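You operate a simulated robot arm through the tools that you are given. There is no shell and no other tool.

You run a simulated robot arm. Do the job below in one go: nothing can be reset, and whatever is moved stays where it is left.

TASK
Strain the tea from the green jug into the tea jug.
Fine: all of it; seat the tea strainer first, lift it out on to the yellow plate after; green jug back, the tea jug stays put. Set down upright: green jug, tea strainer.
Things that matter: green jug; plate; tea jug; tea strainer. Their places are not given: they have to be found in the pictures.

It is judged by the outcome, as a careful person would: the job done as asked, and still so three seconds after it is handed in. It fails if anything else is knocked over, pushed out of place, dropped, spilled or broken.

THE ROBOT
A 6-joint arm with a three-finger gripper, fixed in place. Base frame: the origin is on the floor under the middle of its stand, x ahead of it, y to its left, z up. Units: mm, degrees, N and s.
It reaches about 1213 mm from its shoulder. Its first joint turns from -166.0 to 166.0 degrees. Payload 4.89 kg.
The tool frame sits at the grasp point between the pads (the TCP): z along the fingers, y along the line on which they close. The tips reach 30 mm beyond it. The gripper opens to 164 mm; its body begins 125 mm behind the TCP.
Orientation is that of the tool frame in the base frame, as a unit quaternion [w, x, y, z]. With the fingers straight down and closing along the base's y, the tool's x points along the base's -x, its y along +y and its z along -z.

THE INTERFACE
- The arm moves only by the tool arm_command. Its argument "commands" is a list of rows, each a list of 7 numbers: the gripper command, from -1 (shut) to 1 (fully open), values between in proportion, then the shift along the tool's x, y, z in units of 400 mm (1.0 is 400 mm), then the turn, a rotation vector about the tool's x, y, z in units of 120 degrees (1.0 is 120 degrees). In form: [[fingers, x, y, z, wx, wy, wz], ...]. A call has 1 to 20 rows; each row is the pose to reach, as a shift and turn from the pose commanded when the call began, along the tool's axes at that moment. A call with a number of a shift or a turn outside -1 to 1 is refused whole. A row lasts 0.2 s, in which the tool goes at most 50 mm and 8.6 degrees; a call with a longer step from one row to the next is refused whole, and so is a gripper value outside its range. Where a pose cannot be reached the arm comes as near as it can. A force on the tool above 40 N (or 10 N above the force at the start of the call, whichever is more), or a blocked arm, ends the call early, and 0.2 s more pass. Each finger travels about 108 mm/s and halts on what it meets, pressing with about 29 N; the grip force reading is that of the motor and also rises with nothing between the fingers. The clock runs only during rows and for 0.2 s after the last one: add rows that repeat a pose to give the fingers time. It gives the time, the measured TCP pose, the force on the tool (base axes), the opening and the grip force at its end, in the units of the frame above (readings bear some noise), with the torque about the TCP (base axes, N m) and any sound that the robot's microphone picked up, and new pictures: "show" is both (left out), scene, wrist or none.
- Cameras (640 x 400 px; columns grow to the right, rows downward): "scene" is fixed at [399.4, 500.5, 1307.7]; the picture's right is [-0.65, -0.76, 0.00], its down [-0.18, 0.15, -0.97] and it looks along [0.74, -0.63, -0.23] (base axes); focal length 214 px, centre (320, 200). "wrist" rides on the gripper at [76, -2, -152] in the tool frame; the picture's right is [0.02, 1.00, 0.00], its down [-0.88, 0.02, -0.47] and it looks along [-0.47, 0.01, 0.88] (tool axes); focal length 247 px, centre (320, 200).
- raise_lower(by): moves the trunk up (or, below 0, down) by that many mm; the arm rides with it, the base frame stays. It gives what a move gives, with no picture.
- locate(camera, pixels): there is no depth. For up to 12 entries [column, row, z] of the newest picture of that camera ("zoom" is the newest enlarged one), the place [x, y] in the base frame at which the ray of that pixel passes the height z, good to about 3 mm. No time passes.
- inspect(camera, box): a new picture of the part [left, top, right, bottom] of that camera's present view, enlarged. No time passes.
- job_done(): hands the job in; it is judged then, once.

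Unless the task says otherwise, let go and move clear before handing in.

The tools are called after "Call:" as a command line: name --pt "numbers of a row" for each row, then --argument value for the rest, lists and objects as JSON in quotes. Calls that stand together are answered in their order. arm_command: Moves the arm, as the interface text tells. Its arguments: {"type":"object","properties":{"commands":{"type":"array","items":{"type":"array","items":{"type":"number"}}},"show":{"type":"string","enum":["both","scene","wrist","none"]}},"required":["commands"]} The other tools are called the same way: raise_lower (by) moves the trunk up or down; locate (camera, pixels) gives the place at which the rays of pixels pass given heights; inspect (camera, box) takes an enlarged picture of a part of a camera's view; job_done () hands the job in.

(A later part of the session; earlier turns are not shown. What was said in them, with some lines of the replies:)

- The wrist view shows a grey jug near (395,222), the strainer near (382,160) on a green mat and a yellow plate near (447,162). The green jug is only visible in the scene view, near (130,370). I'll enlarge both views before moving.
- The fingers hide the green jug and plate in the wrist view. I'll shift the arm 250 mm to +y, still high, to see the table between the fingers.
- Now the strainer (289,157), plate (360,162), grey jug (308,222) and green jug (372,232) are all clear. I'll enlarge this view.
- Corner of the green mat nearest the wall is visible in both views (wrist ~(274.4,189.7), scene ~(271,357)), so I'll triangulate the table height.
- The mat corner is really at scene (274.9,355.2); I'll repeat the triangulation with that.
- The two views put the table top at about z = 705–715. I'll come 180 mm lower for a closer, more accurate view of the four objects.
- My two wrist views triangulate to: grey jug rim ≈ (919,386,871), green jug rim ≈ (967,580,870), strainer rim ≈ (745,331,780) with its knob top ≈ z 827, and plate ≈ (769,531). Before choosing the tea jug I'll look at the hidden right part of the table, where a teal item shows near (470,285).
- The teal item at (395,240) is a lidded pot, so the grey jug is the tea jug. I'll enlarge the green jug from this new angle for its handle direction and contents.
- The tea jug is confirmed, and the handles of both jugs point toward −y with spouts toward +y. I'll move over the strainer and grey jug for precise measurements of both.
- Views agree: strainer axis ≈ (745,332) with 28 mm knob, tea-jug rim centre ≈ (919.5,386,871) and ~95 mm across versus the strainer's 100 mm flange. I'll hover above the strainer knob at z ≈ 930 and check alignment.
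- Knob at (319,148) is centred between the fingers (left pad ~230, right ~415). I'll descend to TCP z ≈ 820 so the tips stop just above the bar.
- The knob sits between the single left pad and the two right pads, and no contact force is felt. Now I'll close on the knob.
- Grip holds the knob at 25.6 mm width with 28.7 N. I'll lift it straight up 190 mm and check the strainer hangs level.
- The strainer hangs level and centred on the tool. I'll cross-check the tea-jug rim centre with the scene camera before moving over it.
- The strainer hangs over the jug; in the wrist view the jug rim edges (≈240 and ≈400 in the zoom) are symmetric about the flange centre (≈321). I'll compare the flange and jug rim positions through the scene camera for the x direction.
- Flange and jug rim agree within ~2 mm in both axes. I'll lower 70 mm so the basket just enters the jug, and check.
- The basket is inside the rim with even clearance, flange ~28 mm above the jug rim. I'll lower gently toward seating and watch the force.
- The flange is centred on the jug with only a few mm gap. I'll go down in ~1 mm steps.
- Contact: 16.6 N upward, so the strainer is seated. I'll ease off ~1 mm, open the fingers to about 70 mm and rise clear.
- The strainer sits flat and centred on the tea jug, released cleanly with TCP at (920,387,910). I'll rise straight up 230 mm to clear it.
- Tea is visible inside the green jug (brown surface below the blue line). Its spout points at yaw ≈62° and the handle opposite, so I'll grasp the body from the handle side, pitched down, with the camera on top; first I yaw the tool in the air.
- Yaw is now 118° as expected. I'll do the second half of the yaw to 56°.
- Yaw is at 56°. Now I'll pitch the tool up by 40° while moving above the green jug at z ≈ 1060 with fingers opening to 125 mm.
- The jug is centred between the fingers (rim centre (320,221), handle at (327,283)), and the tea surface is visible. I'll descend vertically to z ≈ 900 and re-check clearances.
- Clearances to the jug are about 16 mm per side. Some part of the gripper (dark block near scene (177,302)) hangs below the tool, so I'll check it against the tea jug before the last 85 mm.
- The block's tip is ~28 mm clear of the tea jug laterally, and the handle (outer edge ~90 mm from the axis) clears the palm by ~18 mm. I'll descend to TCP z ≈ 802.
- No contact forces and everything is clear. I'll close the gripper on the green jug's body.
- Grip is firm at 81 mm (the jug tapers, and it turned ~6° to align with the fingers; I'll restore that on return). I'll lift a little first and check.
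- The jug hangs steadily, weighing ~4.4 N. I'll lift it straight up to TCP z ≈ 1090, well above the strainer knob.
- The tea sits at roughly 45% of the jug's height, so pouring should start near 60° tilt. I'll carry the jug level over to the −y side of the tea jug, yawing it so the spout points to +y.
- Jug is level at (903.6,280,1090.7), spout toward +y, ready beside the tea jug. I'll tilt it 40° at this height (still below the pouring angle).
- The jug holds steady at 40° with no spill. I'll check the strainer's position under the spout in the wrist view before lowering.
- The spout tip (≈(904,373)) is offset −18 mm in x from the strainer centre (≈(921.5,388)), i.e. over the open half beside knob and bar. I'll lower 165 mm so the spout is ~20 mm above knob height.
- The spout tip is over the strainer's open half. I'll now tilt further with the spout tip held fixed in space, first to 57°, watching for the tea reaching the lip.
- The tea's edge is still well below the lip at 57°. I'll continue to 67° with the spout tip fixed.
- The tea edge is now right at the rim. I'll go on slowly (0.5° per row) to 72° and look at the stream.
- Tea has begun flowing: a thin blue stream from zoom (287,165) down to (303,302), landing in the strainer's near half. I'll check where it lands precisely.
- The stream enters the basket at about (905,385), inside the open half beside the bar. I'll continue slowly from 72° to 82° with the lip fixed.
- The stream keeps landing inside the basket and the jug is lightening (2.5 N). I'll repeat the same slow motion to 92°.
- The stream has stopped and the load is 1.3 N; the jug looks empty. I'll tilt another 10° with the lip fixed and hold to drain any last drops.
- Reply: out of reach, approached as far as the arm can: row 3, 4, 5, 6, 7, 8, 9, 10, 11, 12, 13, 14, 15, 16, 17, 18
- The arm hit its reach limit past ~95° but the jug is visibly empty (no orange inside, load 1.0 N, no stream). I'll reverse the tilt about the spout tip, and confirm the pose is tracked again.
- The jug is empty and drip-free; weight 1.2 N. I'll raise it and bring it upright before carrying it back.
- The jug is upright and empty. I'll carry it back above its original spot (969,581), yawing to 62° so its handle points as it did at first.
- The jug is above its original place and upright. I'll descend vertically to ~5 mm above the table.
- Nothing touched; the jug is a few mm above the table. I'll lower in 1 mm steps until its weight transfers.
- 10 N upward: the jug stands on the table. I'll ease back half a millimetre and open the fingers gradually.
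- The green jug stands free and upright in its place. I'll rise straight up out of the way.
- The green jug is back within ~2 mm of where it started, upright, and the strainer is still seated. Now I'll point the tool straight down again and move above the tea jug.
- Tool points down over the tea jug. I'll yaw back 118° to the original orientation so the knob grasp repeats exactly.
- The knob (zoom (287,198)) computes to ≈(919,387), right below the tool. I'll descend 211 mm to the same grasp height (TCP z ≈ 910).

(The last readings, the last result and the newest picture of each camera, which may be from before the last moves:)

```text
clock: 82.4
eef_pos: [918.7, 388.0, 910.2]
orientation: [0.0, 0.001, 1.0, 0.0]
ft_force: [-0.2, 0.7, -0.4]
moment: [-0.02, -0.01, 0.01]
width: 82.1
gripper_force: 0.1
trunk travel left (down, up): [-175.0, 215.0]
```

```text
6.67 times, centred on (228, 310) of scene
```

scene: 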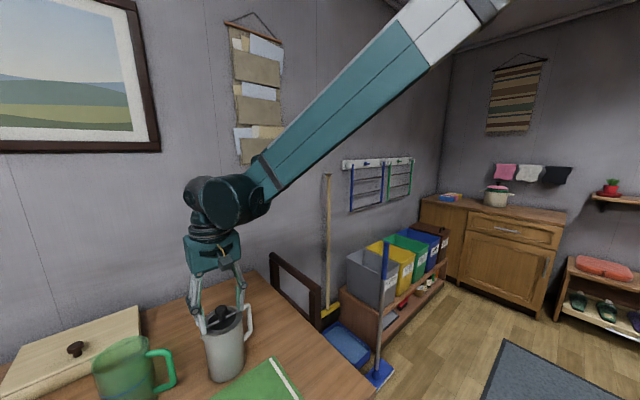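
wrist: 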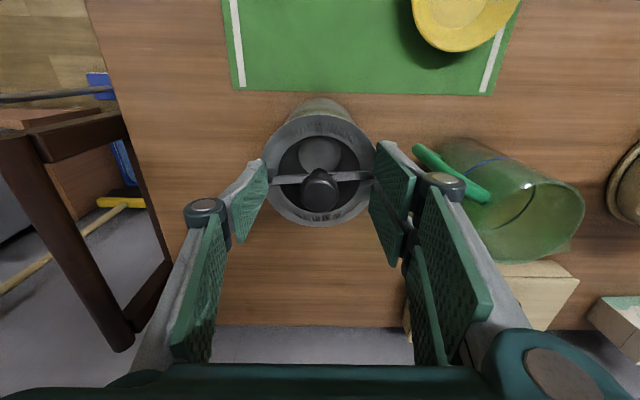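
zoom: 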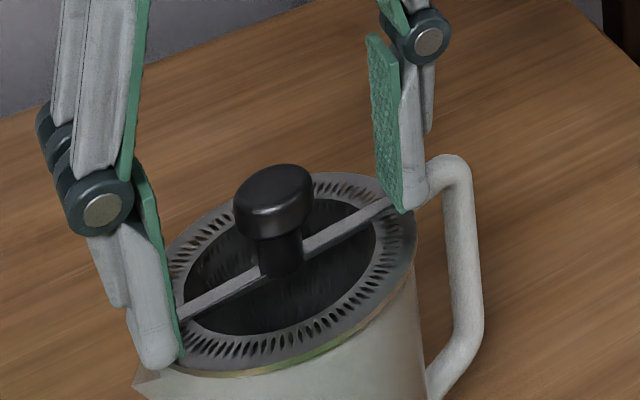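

The knob is within ~1 mm of centre. I'll nudge 1 mm and close on it.

Call:
arm_command --pt "0 0 -0.0025 0 0 0 0" --pt "-0.4 0 -0.0025 0 0 0 0" --pt "-0.7 0 -0.0025 0 0 0 0" --pt "-1 0 -0.0025 0 0 0 0" --pt "-1 0 -0.0025 0 0 0 0" --pt "-1 0 -0.0025 0 0 0 0" --pt "-1 0 -0.0025 0 0 0 0"

Call:
inspect --camera "scene" --box '[180, 280, 276, 340]'

```text
clock: 84.0
eef_pos: [918.7, 385.5, 909.7]
orientation: [-0.001, 0.002, 1.0, 0.0]
ft_force: [0.3, -0.5, 0.2]
moment: [-0.01, 0.0, 0.01]
width: 25.3
gripper_force: 29.1
trunk travel left (down, up): [-175.0, 215.0]
```

scene: 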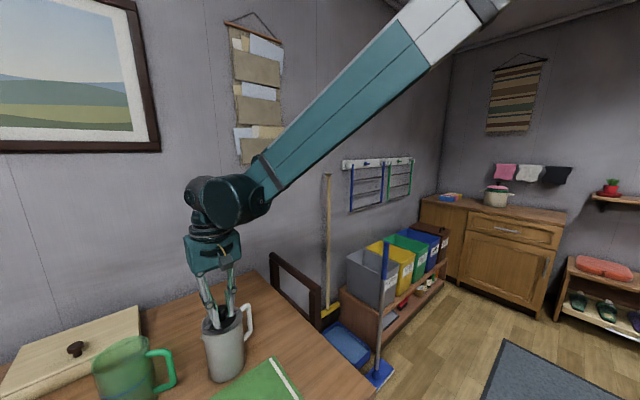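
wrist: 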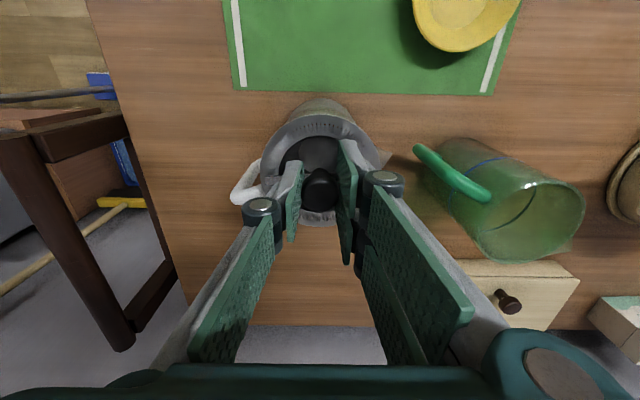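

```text
6.67 times, centred on (228, 310) of scene
```

zoom: 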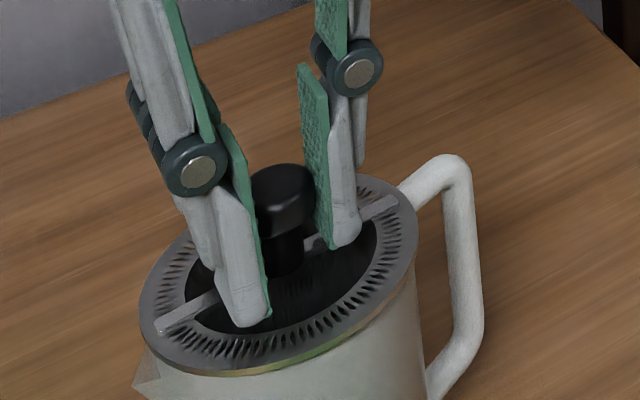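

Grip on the knob is good (25.3 mm). I'll lift slowly, pausing with the basket still inside the jug so it can drip, then clear the rim.

Call:
arm_command --pt "-1 0 0 -0.0125 0 0 0" --pt "-1 0 0 -0.0375 0 0 0" --pt "-1 0 0 -0.0625 0 0 0" --pt "-1 0 0 -0.0875 0 0 0" --pt "-1 0 0 -0.0875 0 0 0" --pt "-1 0 0 -0.0875 0 0 0" --pt "-1 0 0 -0.0875 0 0 0" --pt "-1 0 0 -0.0875 0 0 0" --pt "-1 0 0 -0.0875 0 0 0" --pt "-1 0 0 -0.0875 0 0 0" --pt "-1 0 0 -0.0875 0 0 0"

Call:
inspect --camera "scene" --box '[160, 260, 290, 390]'

```text
clock: 86.4
eef_pos: [918.4, 387.4, 945.5]
orientation: [-0.001, 0.0, 1.0, -0.001]
ft_force: [0.5, -0.5, -0.7]
moment: [-0.02, -0.05, 0.02]
width: 25.6
gripper_force: 29.5
trunk travel left (down, up): [-175.0, 215.0]
```

scene: 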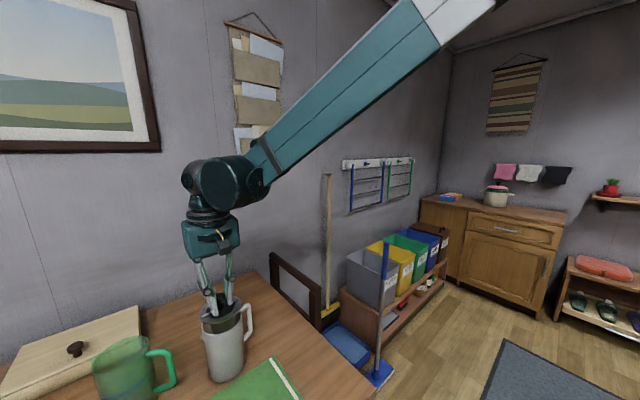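
wrist: 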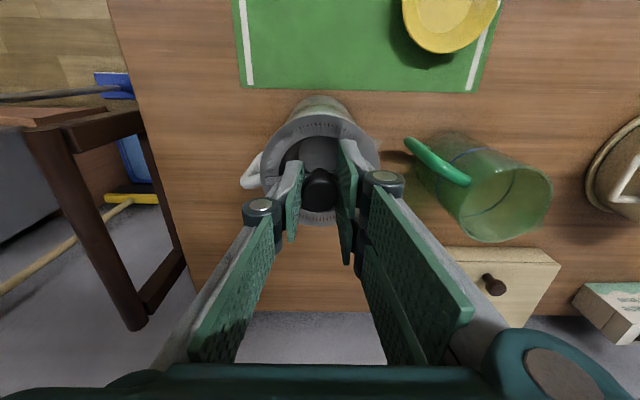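

```text
3.08 times, centred on (225, 325) of scene
```

zoom: 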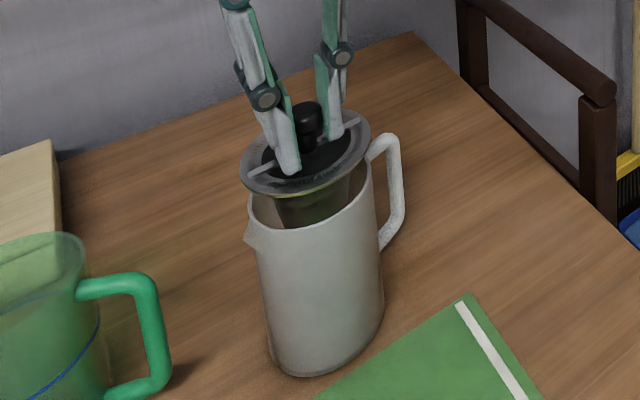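

The strainer lifts out cleanly and the tea jug stays put. I'll raise it clear of the rim and hold a moment over the jug for drips.

Call:
arm_command --pt "-1 0 0 -0.03 0 0 0" --pt "-1 0 0 -0.07 0 0 0" --pt "-1 0 0 -0.11 0 0 0" --pt "-1 0 0 -0.15 0 0 0" --pt "-1 0 0 -0.15 0 0 0" --pt "-1 0 0 -0.15 0 0 0" --pt "-1 0 0 -0.15 0 0 0" --pt "-1 0 0 -0.15 0 0 0" --pt "-1 0 0 -0.15 0 0 0" --pt "-1 0 0 -0.15 0 0 0" --pt "-1 0 0 -0.15 0 0 0" --pt "-1 0 0 -0.15 0 0 0" --pt "-1 0 0 -0.18 0 0 0" --pt "-1 0 0 -0.2125 0 0 0" --pt "-1 0 0 -0.2125 0 0 0"

Call:
inspect --camera "scene" --box '[160, 240, 290, 390]'

```text
clock: 89.6
eef_pos: [918.0, 387.3, 1028.8]
orientation: [0.0, 0.001, 1.0, -0.001]
ft_force: [0.6, 0.6, 0.0]
moment: [0.0, -0.05, 0.01]
width: 25.6
gripper_force: 28.8
trunk travel left (down, up): [-175.0, 215.0]
```

scene: 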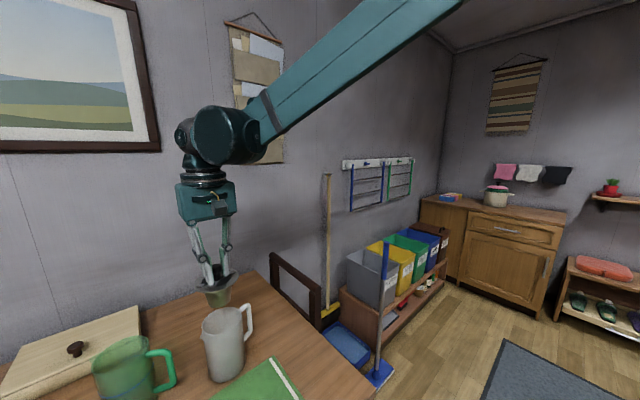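
wrist: 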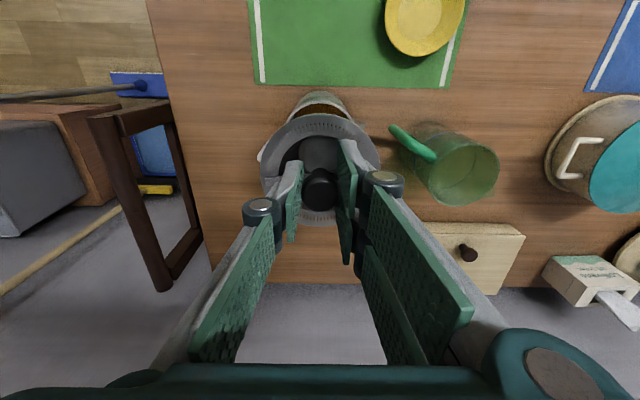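

```text
2.67 times, centred on (225, 315) of scene
```

zoom: 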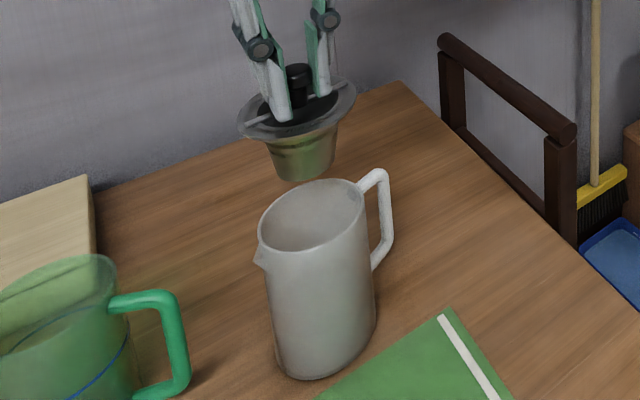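

The strainer is out and clean, with tea visible inside the tea jug. I'll move to a side vantage point where the yellow plate isn't hidden by the strainer, to measure its centre.

Call:
arm_command --pt "-1 0.04 -0.0153 0 0 0 0" --pt "-1 0.12 -0.0458 0 0 0 0" --pt "-1 0.21 -0.08 0 0 0 0" --pt "-1 0.3 -0.1145 0 0 0 0" --pt "-1 0.39 -0.149 0 0 0 0" --pt "-1 0.48 -0.183 0 0 0 0" --pt "-1 0.54 -0.206 0 0 0 0" --pt "-1 0.57 -0.2175 0 0 0 0" --pt "-1 0.57 -0.2175 0 0 0 0" --pt "-1 0.57 -0.2175 0 0 0 0"

Call:
inspect --camera "wrist" --box '[380, 100, 520, 210]'

Call:
inspect --camera "scene" --box '[160, 280, 320, 400]'

```text
clock: 91.8
eef_pos: [690.2, 300.4, 1031.9]
orientation: [-0.001, 0.001, 1.0, -0.001]
ft_force: [0.0, 0.6, -0.8]
moment: [0.04, -0.03, 0.0]
width: 25.3
gripper_force: 29.0
trunk travel left (down, up): [-175.0, 215.0]
```

scene: 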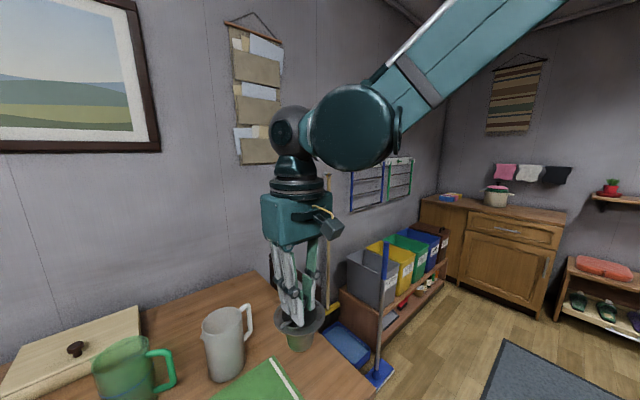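
wrist: 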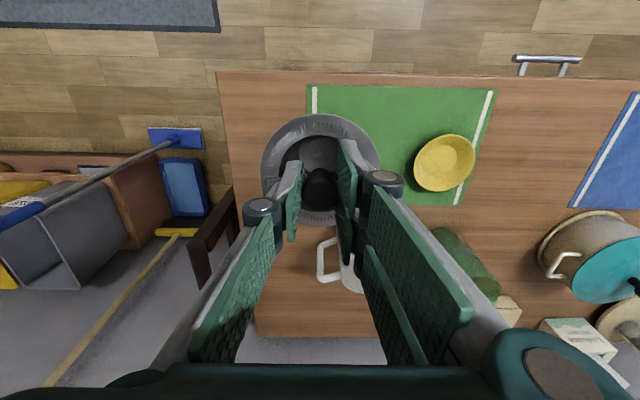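

```text
3.64 times, centred on (450, 155) of wrist
```

zoom: 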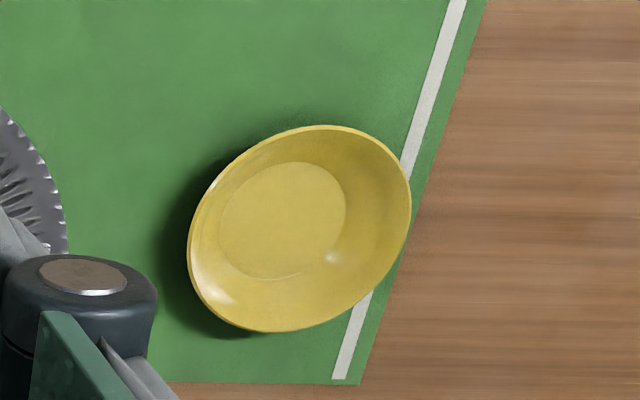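

```text
3.33 times, centred on (240, 340) of scene
```

zoom: 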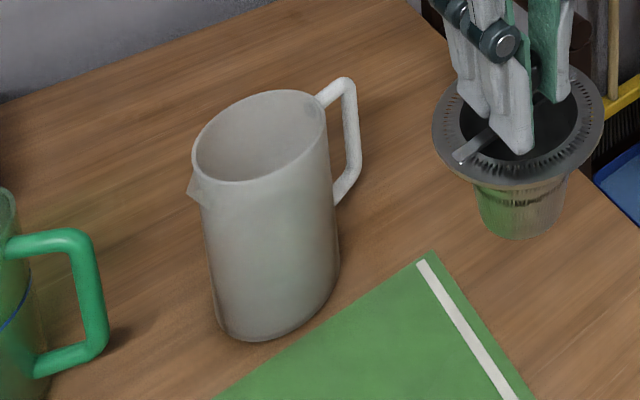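

The plate is clear in view: inner flat centre at zoom (282.5,220) = (439.7,160.5), rim centre at (444.2,162.8). I'll locate both.

Call:
locate --camera "wrist" --pixels '[[439.7, 160.5, 716], [439.7, 160.5, 716], [439.7, 160.5, 720], [439.7, 160.5, 720], [444.2, 162.8, 733], [444.2, 162.8, 737], [444.2, 162.8, 737], [444.2, 162.8, 741]]'

```text
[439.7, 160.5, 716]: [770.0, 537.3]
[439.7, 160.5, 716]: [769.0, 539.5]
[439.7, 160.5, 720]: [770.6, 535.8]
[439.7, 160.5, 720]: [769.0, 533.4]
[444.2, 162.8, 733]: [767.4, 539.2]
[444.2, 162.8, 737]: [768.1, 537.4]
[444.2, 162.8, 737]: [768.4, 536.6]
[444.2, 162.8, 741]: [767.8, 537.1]
```

Plate centre is ≈(769,536). I'll carry the strainer over it at the same height.

Call:
arm_command --pt "-1 -0.015 0.045 0 0 0 0" --pt "-1 -0.045 0.134 0 0 0 0" --pt "-1 -0.075 0.224 0 0 0 0" --pt "-1 -0.105 0.313 0 0 0 0" --pt "-1 -0.135 0.403 0 0 0 0" --pt "-1 -0.165 0.492 0 0 0 0" --pt "-1 -0.187 0.558 0 0 0 0" --pt "-1 -0.197 0.5878 0 0 0 0" --pt "-1 -0.197 0.5878 0 0 0 0" --pt "-1 -0.197 0.5878 0 0 0 0"

Call:
inspect --camera "wrist" --box '[220, 60, 420, 230]'

```text
clock: 94.0
eef_pos: [770.1, 535.3, 1029.6]
orientation: [-0.001, 0.001, 1.0, -0.001]
ft_force: [0.2, 1.3, -0.6]
moment: [-0.02, 0.0, -0.04]
width: 25.4
gripper_force: 29.2
trunk travel left (down, up): [-175.0, 215.0]
```

scene: 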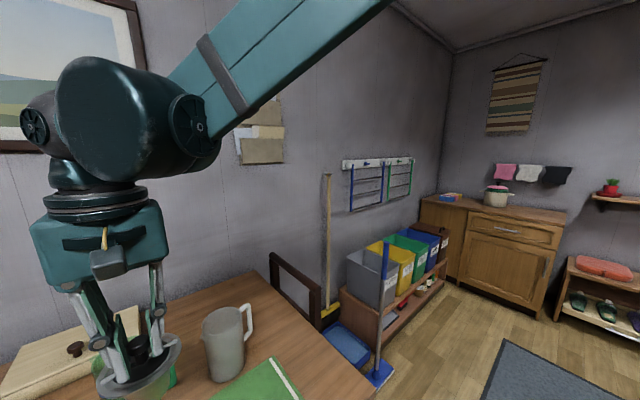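
wrist: 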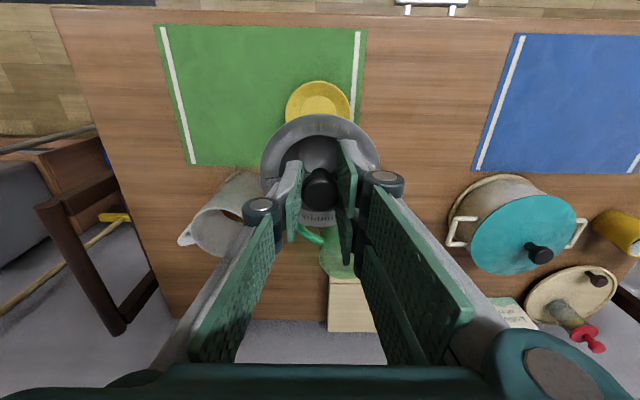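

```text
2.35 times, centred on (320, 145) of wrist
```

zoom: 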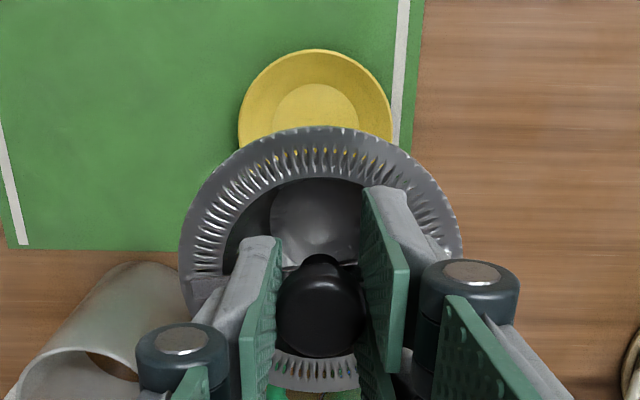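

Seen from above, the plate centre is ≈(768.5,532), so I'll correct ~3.5 mm in y and descend to ~20 mm above the plate.

Call:
arm_command --pt "-1 0.0025 -0.00875 0.05 0 0 0" --pt "-1 0.0025 -0.00875 0.14 0 0 0" --pt "-1 0.0025 -0.00875 0.23 0 0 0" --pt "-1 0.0025 -0.00875 0.32 0 0 0" --pt "-1 0.0025 -0.00875 0.4 0 0 0" --pt "-1 0.0025 -0.00875 0.45 0 0 0" --pt "-1 0.0025 -0.00875 0.4615 0 0 0" --pt "-1 0.0025 -0.00875 0.4615 0 0 0"

Call:
inspect --camera "wrist" --box '[220, 60, 420, 230]'

```text
clock: 95.8
eef_pos: [768.1, 531.9, 844.3]
orientation: [-0.001, 0.0, 1.0, -0.001]
ft_force: [-0.5, 0.4, -0.3]
moment: [0.01, 0.01, 0.01]
width: 25.3
gripper_force: 28.6
trunk travel left (down, up): [-175.0, 215.0]
```

scene: 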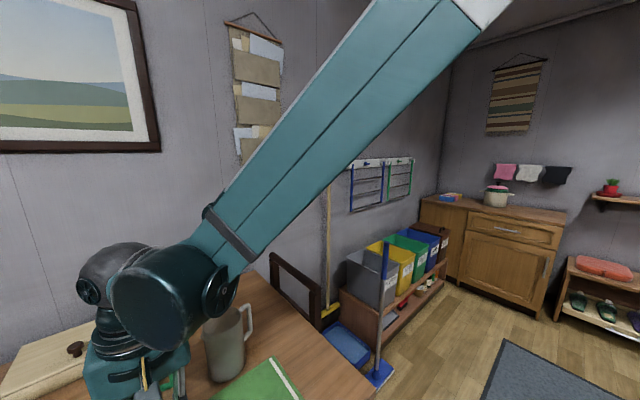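
wrist: 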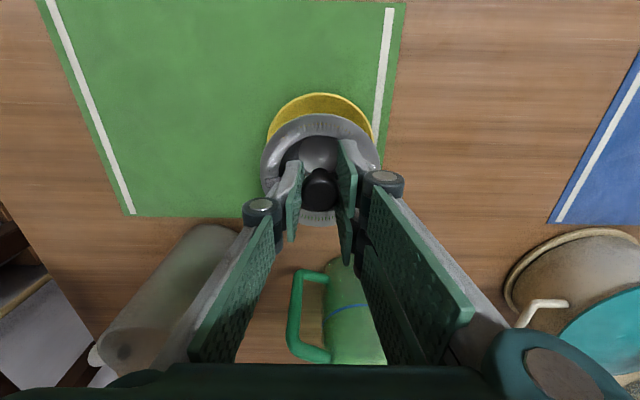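

```text
2.35 times, centred on (320, 145) of wrist
```

zoom: 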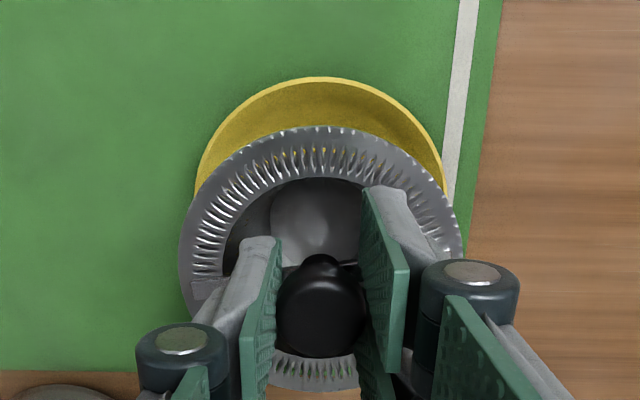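

The plate (zoom edges 195/445) is centred under the flange (179/462). I'll lower 14 mm, then 1 mm steps until contact.

Call:
arm_command --pt "-1 0 0 0.0125 0 0 0" --pt "-1 0 0 0.025 0 0 0" --pt "-1 0 0 0.035 0 0 0" --pt "-1 0 0 0.035 0 0 0" --show "none"

```text
clock: 96.8
eef_pos: [769.3, 530.3, 831.1]
orientation: [-0.001, 0.001, 1.0, -0.001]
ft_force: [0.5, -0.1, -0.1]
moment: [-0.01, 0.02, 0.02]
width: 25.4
gripper_force: 29.1
trunk travel left (down, up): [-175.0, 215.0]
```

No contact yet at TCP z ≈ 831. I'll continue down in 1 mm steps.

Call:
arm_command --pt "-1 0 0 0.0025 0 0 0" --pt "-1 0 0 0.005 0 0 0" --pt "-1 0 0 0.0075 0 0 0" --pt "-1 0 0 0.0075 0 0 0" --show "none"

```text
clock: 97.8
eef_pos: [768.5, 531.7, 828.8]
orientation: [-0.001, 0.001, 1.0, -0.001]
ft_force: [-1.1, 0.2, -0.6]
moment: [0.03, 0.0, -0.01]
width: 25.5
gripper_force: 28.9
trunk travel left (down, up): [-175.0, 215.0]
```

Call:
arm_command --pt "-1 0 0 0.0025 0 0 0" --pt "-1 0 0 0.005 0 0 0" --pt "-1 0 0 0.005 0 0 0" --show "none"

```text
clock: 98.6
eef_pos: [767.3, 531.1, 827.8]
orientation: [0.0, 0.001, 1.0, 0.0]
ft_force: [2.4, -0.8, 11.7]
moment: [0.09, -0.05, -0.08]
width: 25.0
gripper_force: 28.8
trunk travel left (down, up): [-175.0, 215.0]
```

Contact at 11.7 N: the strainer's foot rests on the plate. I'll ease off half a millimetre and open the fingers.

Call:
arm_command --pt "-1 0 0 -0.00125 0 0 0" --pt "-0.7 0 0 -0.00125 0 0 0" --pt "-0.5 0 0 -0.00125 0 0 0" --pt "-0.3 0 0 -0.00125 0 0 0" --pt "-0.1 0 0 -0.00125 0 0 0" --pt "-0.1 0 0 -0.00125 0 0 0" --pt "-0.1 0 0 -0.00125 0 0 0"

Call:
inspect --camera "wrist" --box '[200, 60, 440, 240]'

```text
clock: 100.2
eef_pos: [767.8, 531.6, 827.1]
orientation: [0.0, 0.001, 1.0, -0.001]
ft_force: [0.2, -0.3, 0.4]
moment: [0.01, 0.0, 0.01]
width: 73.6
gripper_force: 0.1
trunk travel left (down, up): [-175.0, 215.0]
```

scene: 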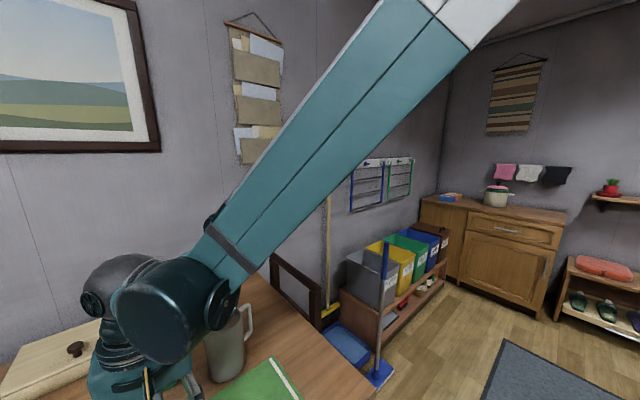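
wrist: 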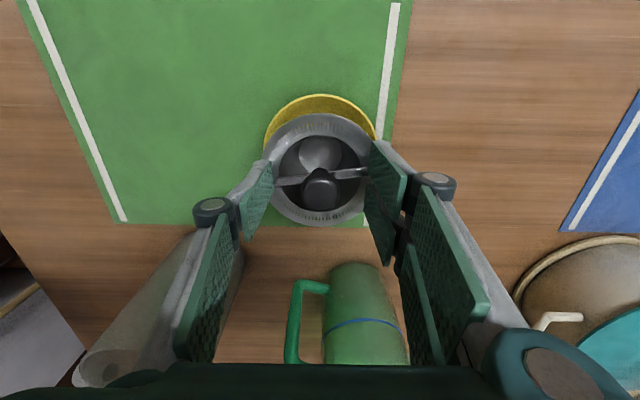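

```text
2.22 times, centred on (320, 150) of wrist
```

zoom: 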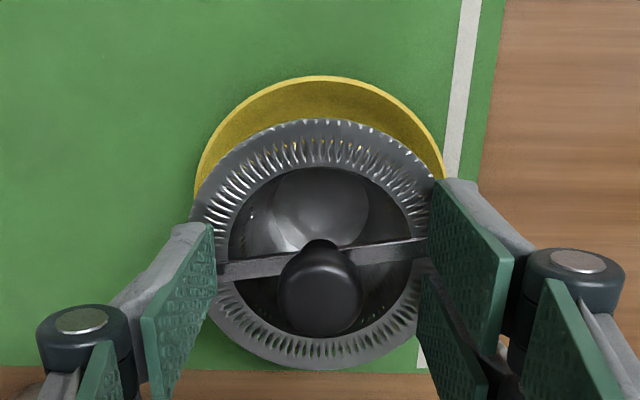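

The strainer is released and stands on the plate. I'll rise straight up and check that it's upright.

Call:
arm_command --pt "-0.1 0 0 -0.03 0 0 0" --pt "-0.1 0 0 -0.1 0 0 0" --pt "-0.1 0 0 -0.2 0 0 0" --pt "-0.1 0 0 -0.31 0 0 0" --pt "-0.1 0 0 -0.42 0 0 0" --pt "-0.1 0 0 -0.53 0 0 0" --pt "-0.1 0 0 -0.6 0 0 0" --pt "-0.1 0 0 -0.6 0 0 0"

Call:
inspect --camera "wrist" --box '[240, 60, 400, 180]'

Call:
inspect --camera "scene" --box '[60, 280, 276, 400]'

```text
clock: 102.0
eef_pos: [768.2, 531.2, 1066.7]
orientation: [0.001, 0.0, 1.0, -0.001]
ft_force: [-0.1, -0.2, -0.3]
moment: [0.02, -0.04, 0.0]
width: 73.8
gripper_force: 0.1
trunk travel left (down, up): [-175.0, 215.0]
```

scene: 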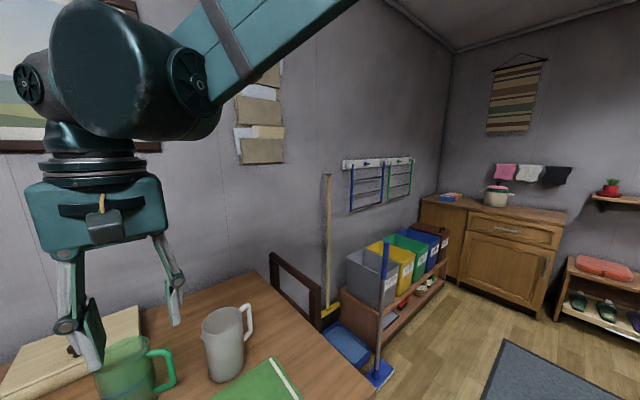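
wrist: 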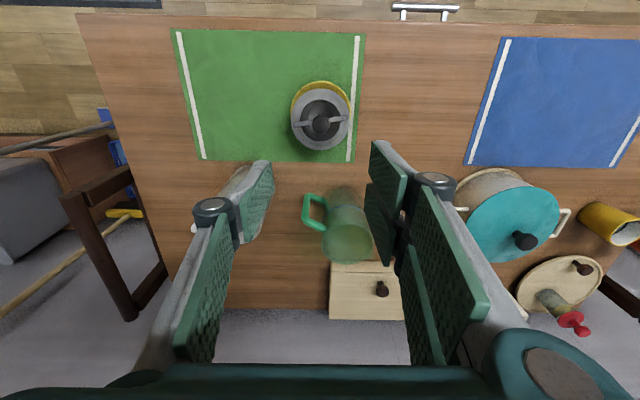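

```text
3.33 times, centred on (320, 120) of wrist
```

zoom: 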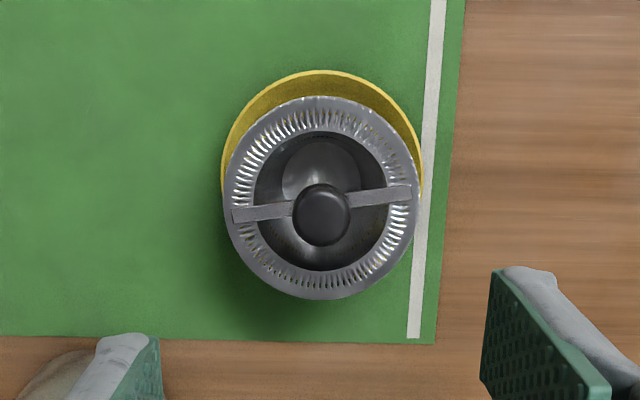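

```text
2.96 times, centred on (168, 340) of scene
```

zoom: 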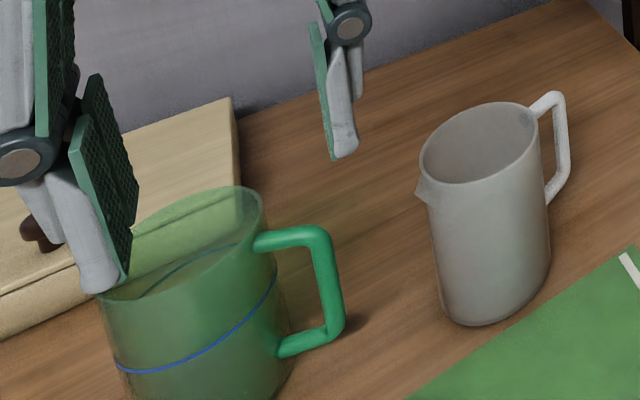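

The strainer stands level and centred on the yellow plate; the jugs are in place. I'll retreat to the starting pose and take a last look at everything.

Call:
arm_command --pt "-0.1 0.02 -0.046 -0.06 0 0 0" --pt "0.1 0.055 -0.127 -0.12 0 0 0" --pt "0.3 0.095 -0.219 -0.18 0 0 0" --pt "0.5 0.135 -0.311 -0.24 0 0 0" --pt "0.7 0.175 -0.403 -0.3 0 0 0" --pt "0.9 0.215 -0.496 -0.36 0 0 0" --pt "1 0.255 -0.588 -0.42 0 0 0" --pt "1 0.295 -0.68 -0.46 0 0 0" --pt "1 0.335 -0.772 -0.485 0 0 0" --pt "1 0.37 -0.86 -0.485 0 0 0" --pt "1 0.3975 -0.9175 -0.485 0 0 0" --pt "1 0.3975 -0.9175 -0.485 0 0 0"

Call:
inspect --camera "scene" --box '[40, 280, 320, 400]'

Call:
inspect --camera "wrist" --box '[340, 100, 500, 260]'

```text
clock: 104.6
eef_pos: [608.7, 163.9, 1262.5]
orientation: [0.0, 0.001, 1.0, -0.001]
ft_force: [-0.5, -0.7, -0.9]
moment: [0.06, -0.11, -0.01]
width: 163.8
gripper_force: 0.0
trunk travel left (down, up): [-175.0, 215.0]
```

scene: 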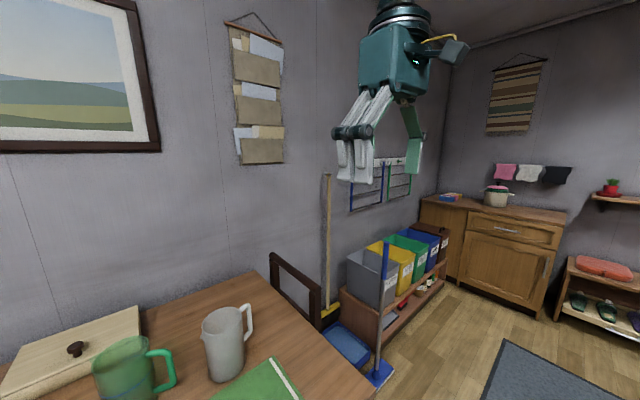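
wrist: 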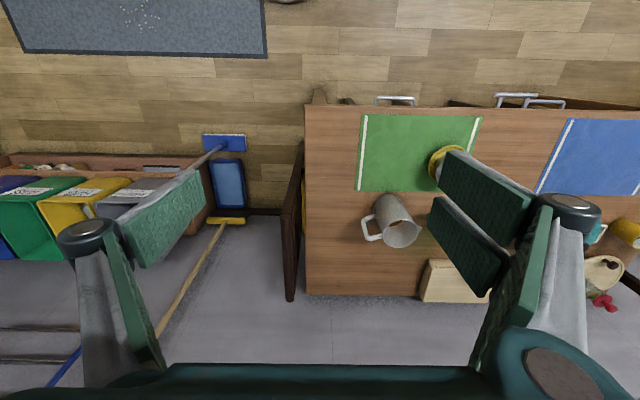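

```text
2.29 times, centred on (180, 340) of scene
```

zoom: 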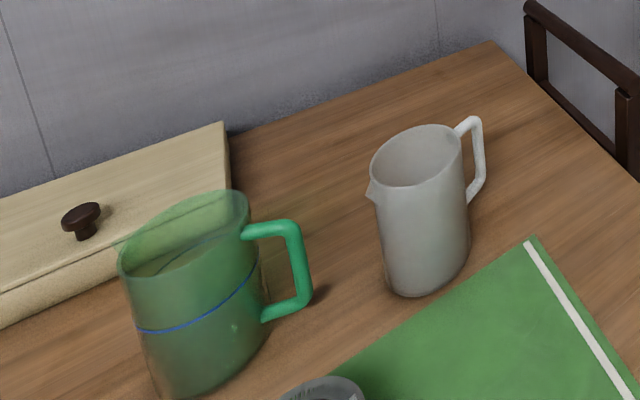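

```text
2.50 times, centred on (420, 180) of wrist
```

zoom: 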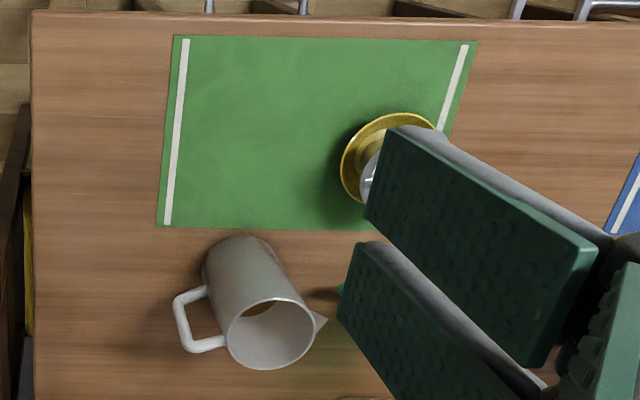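

Everything checks out. The green jug is empty, upright and back in its spot, and the tea jug hasn't moved and has the tea inside (brown at zoom (258,305)). The strainer stands on the yellow plate, no spill is visible on the table, and the arm is clear, so I'm handing the job in.

Call:
job_done

```text
The job is handed in.
```

The tea is strained into the tea jug (the grey one), and I've handed the job in; I haven't seen a verdict on it.

- **Strainer:** I seated it on the tea jug before pouring. Afterwards I lifted it out, and it now stands upright and centred on the yellow plate.
- **Tea:** I poured it all through the strainer. The arm hit its reach limit at about 95° of tilt. By then the stream had stopped, and the jug's weight had dropped from about 4.4 N to 1.2 N. No tea showed inside when I looked.
- **Green jug:** It is upright and back within a few millimetres of where it started. It turned slightly in the grip, so I turned it back before setting it down.
- **Tea jug:** It stayed where it was.

I saw no spills on the table, nothing else was moved, and the arm is back at its starting position.
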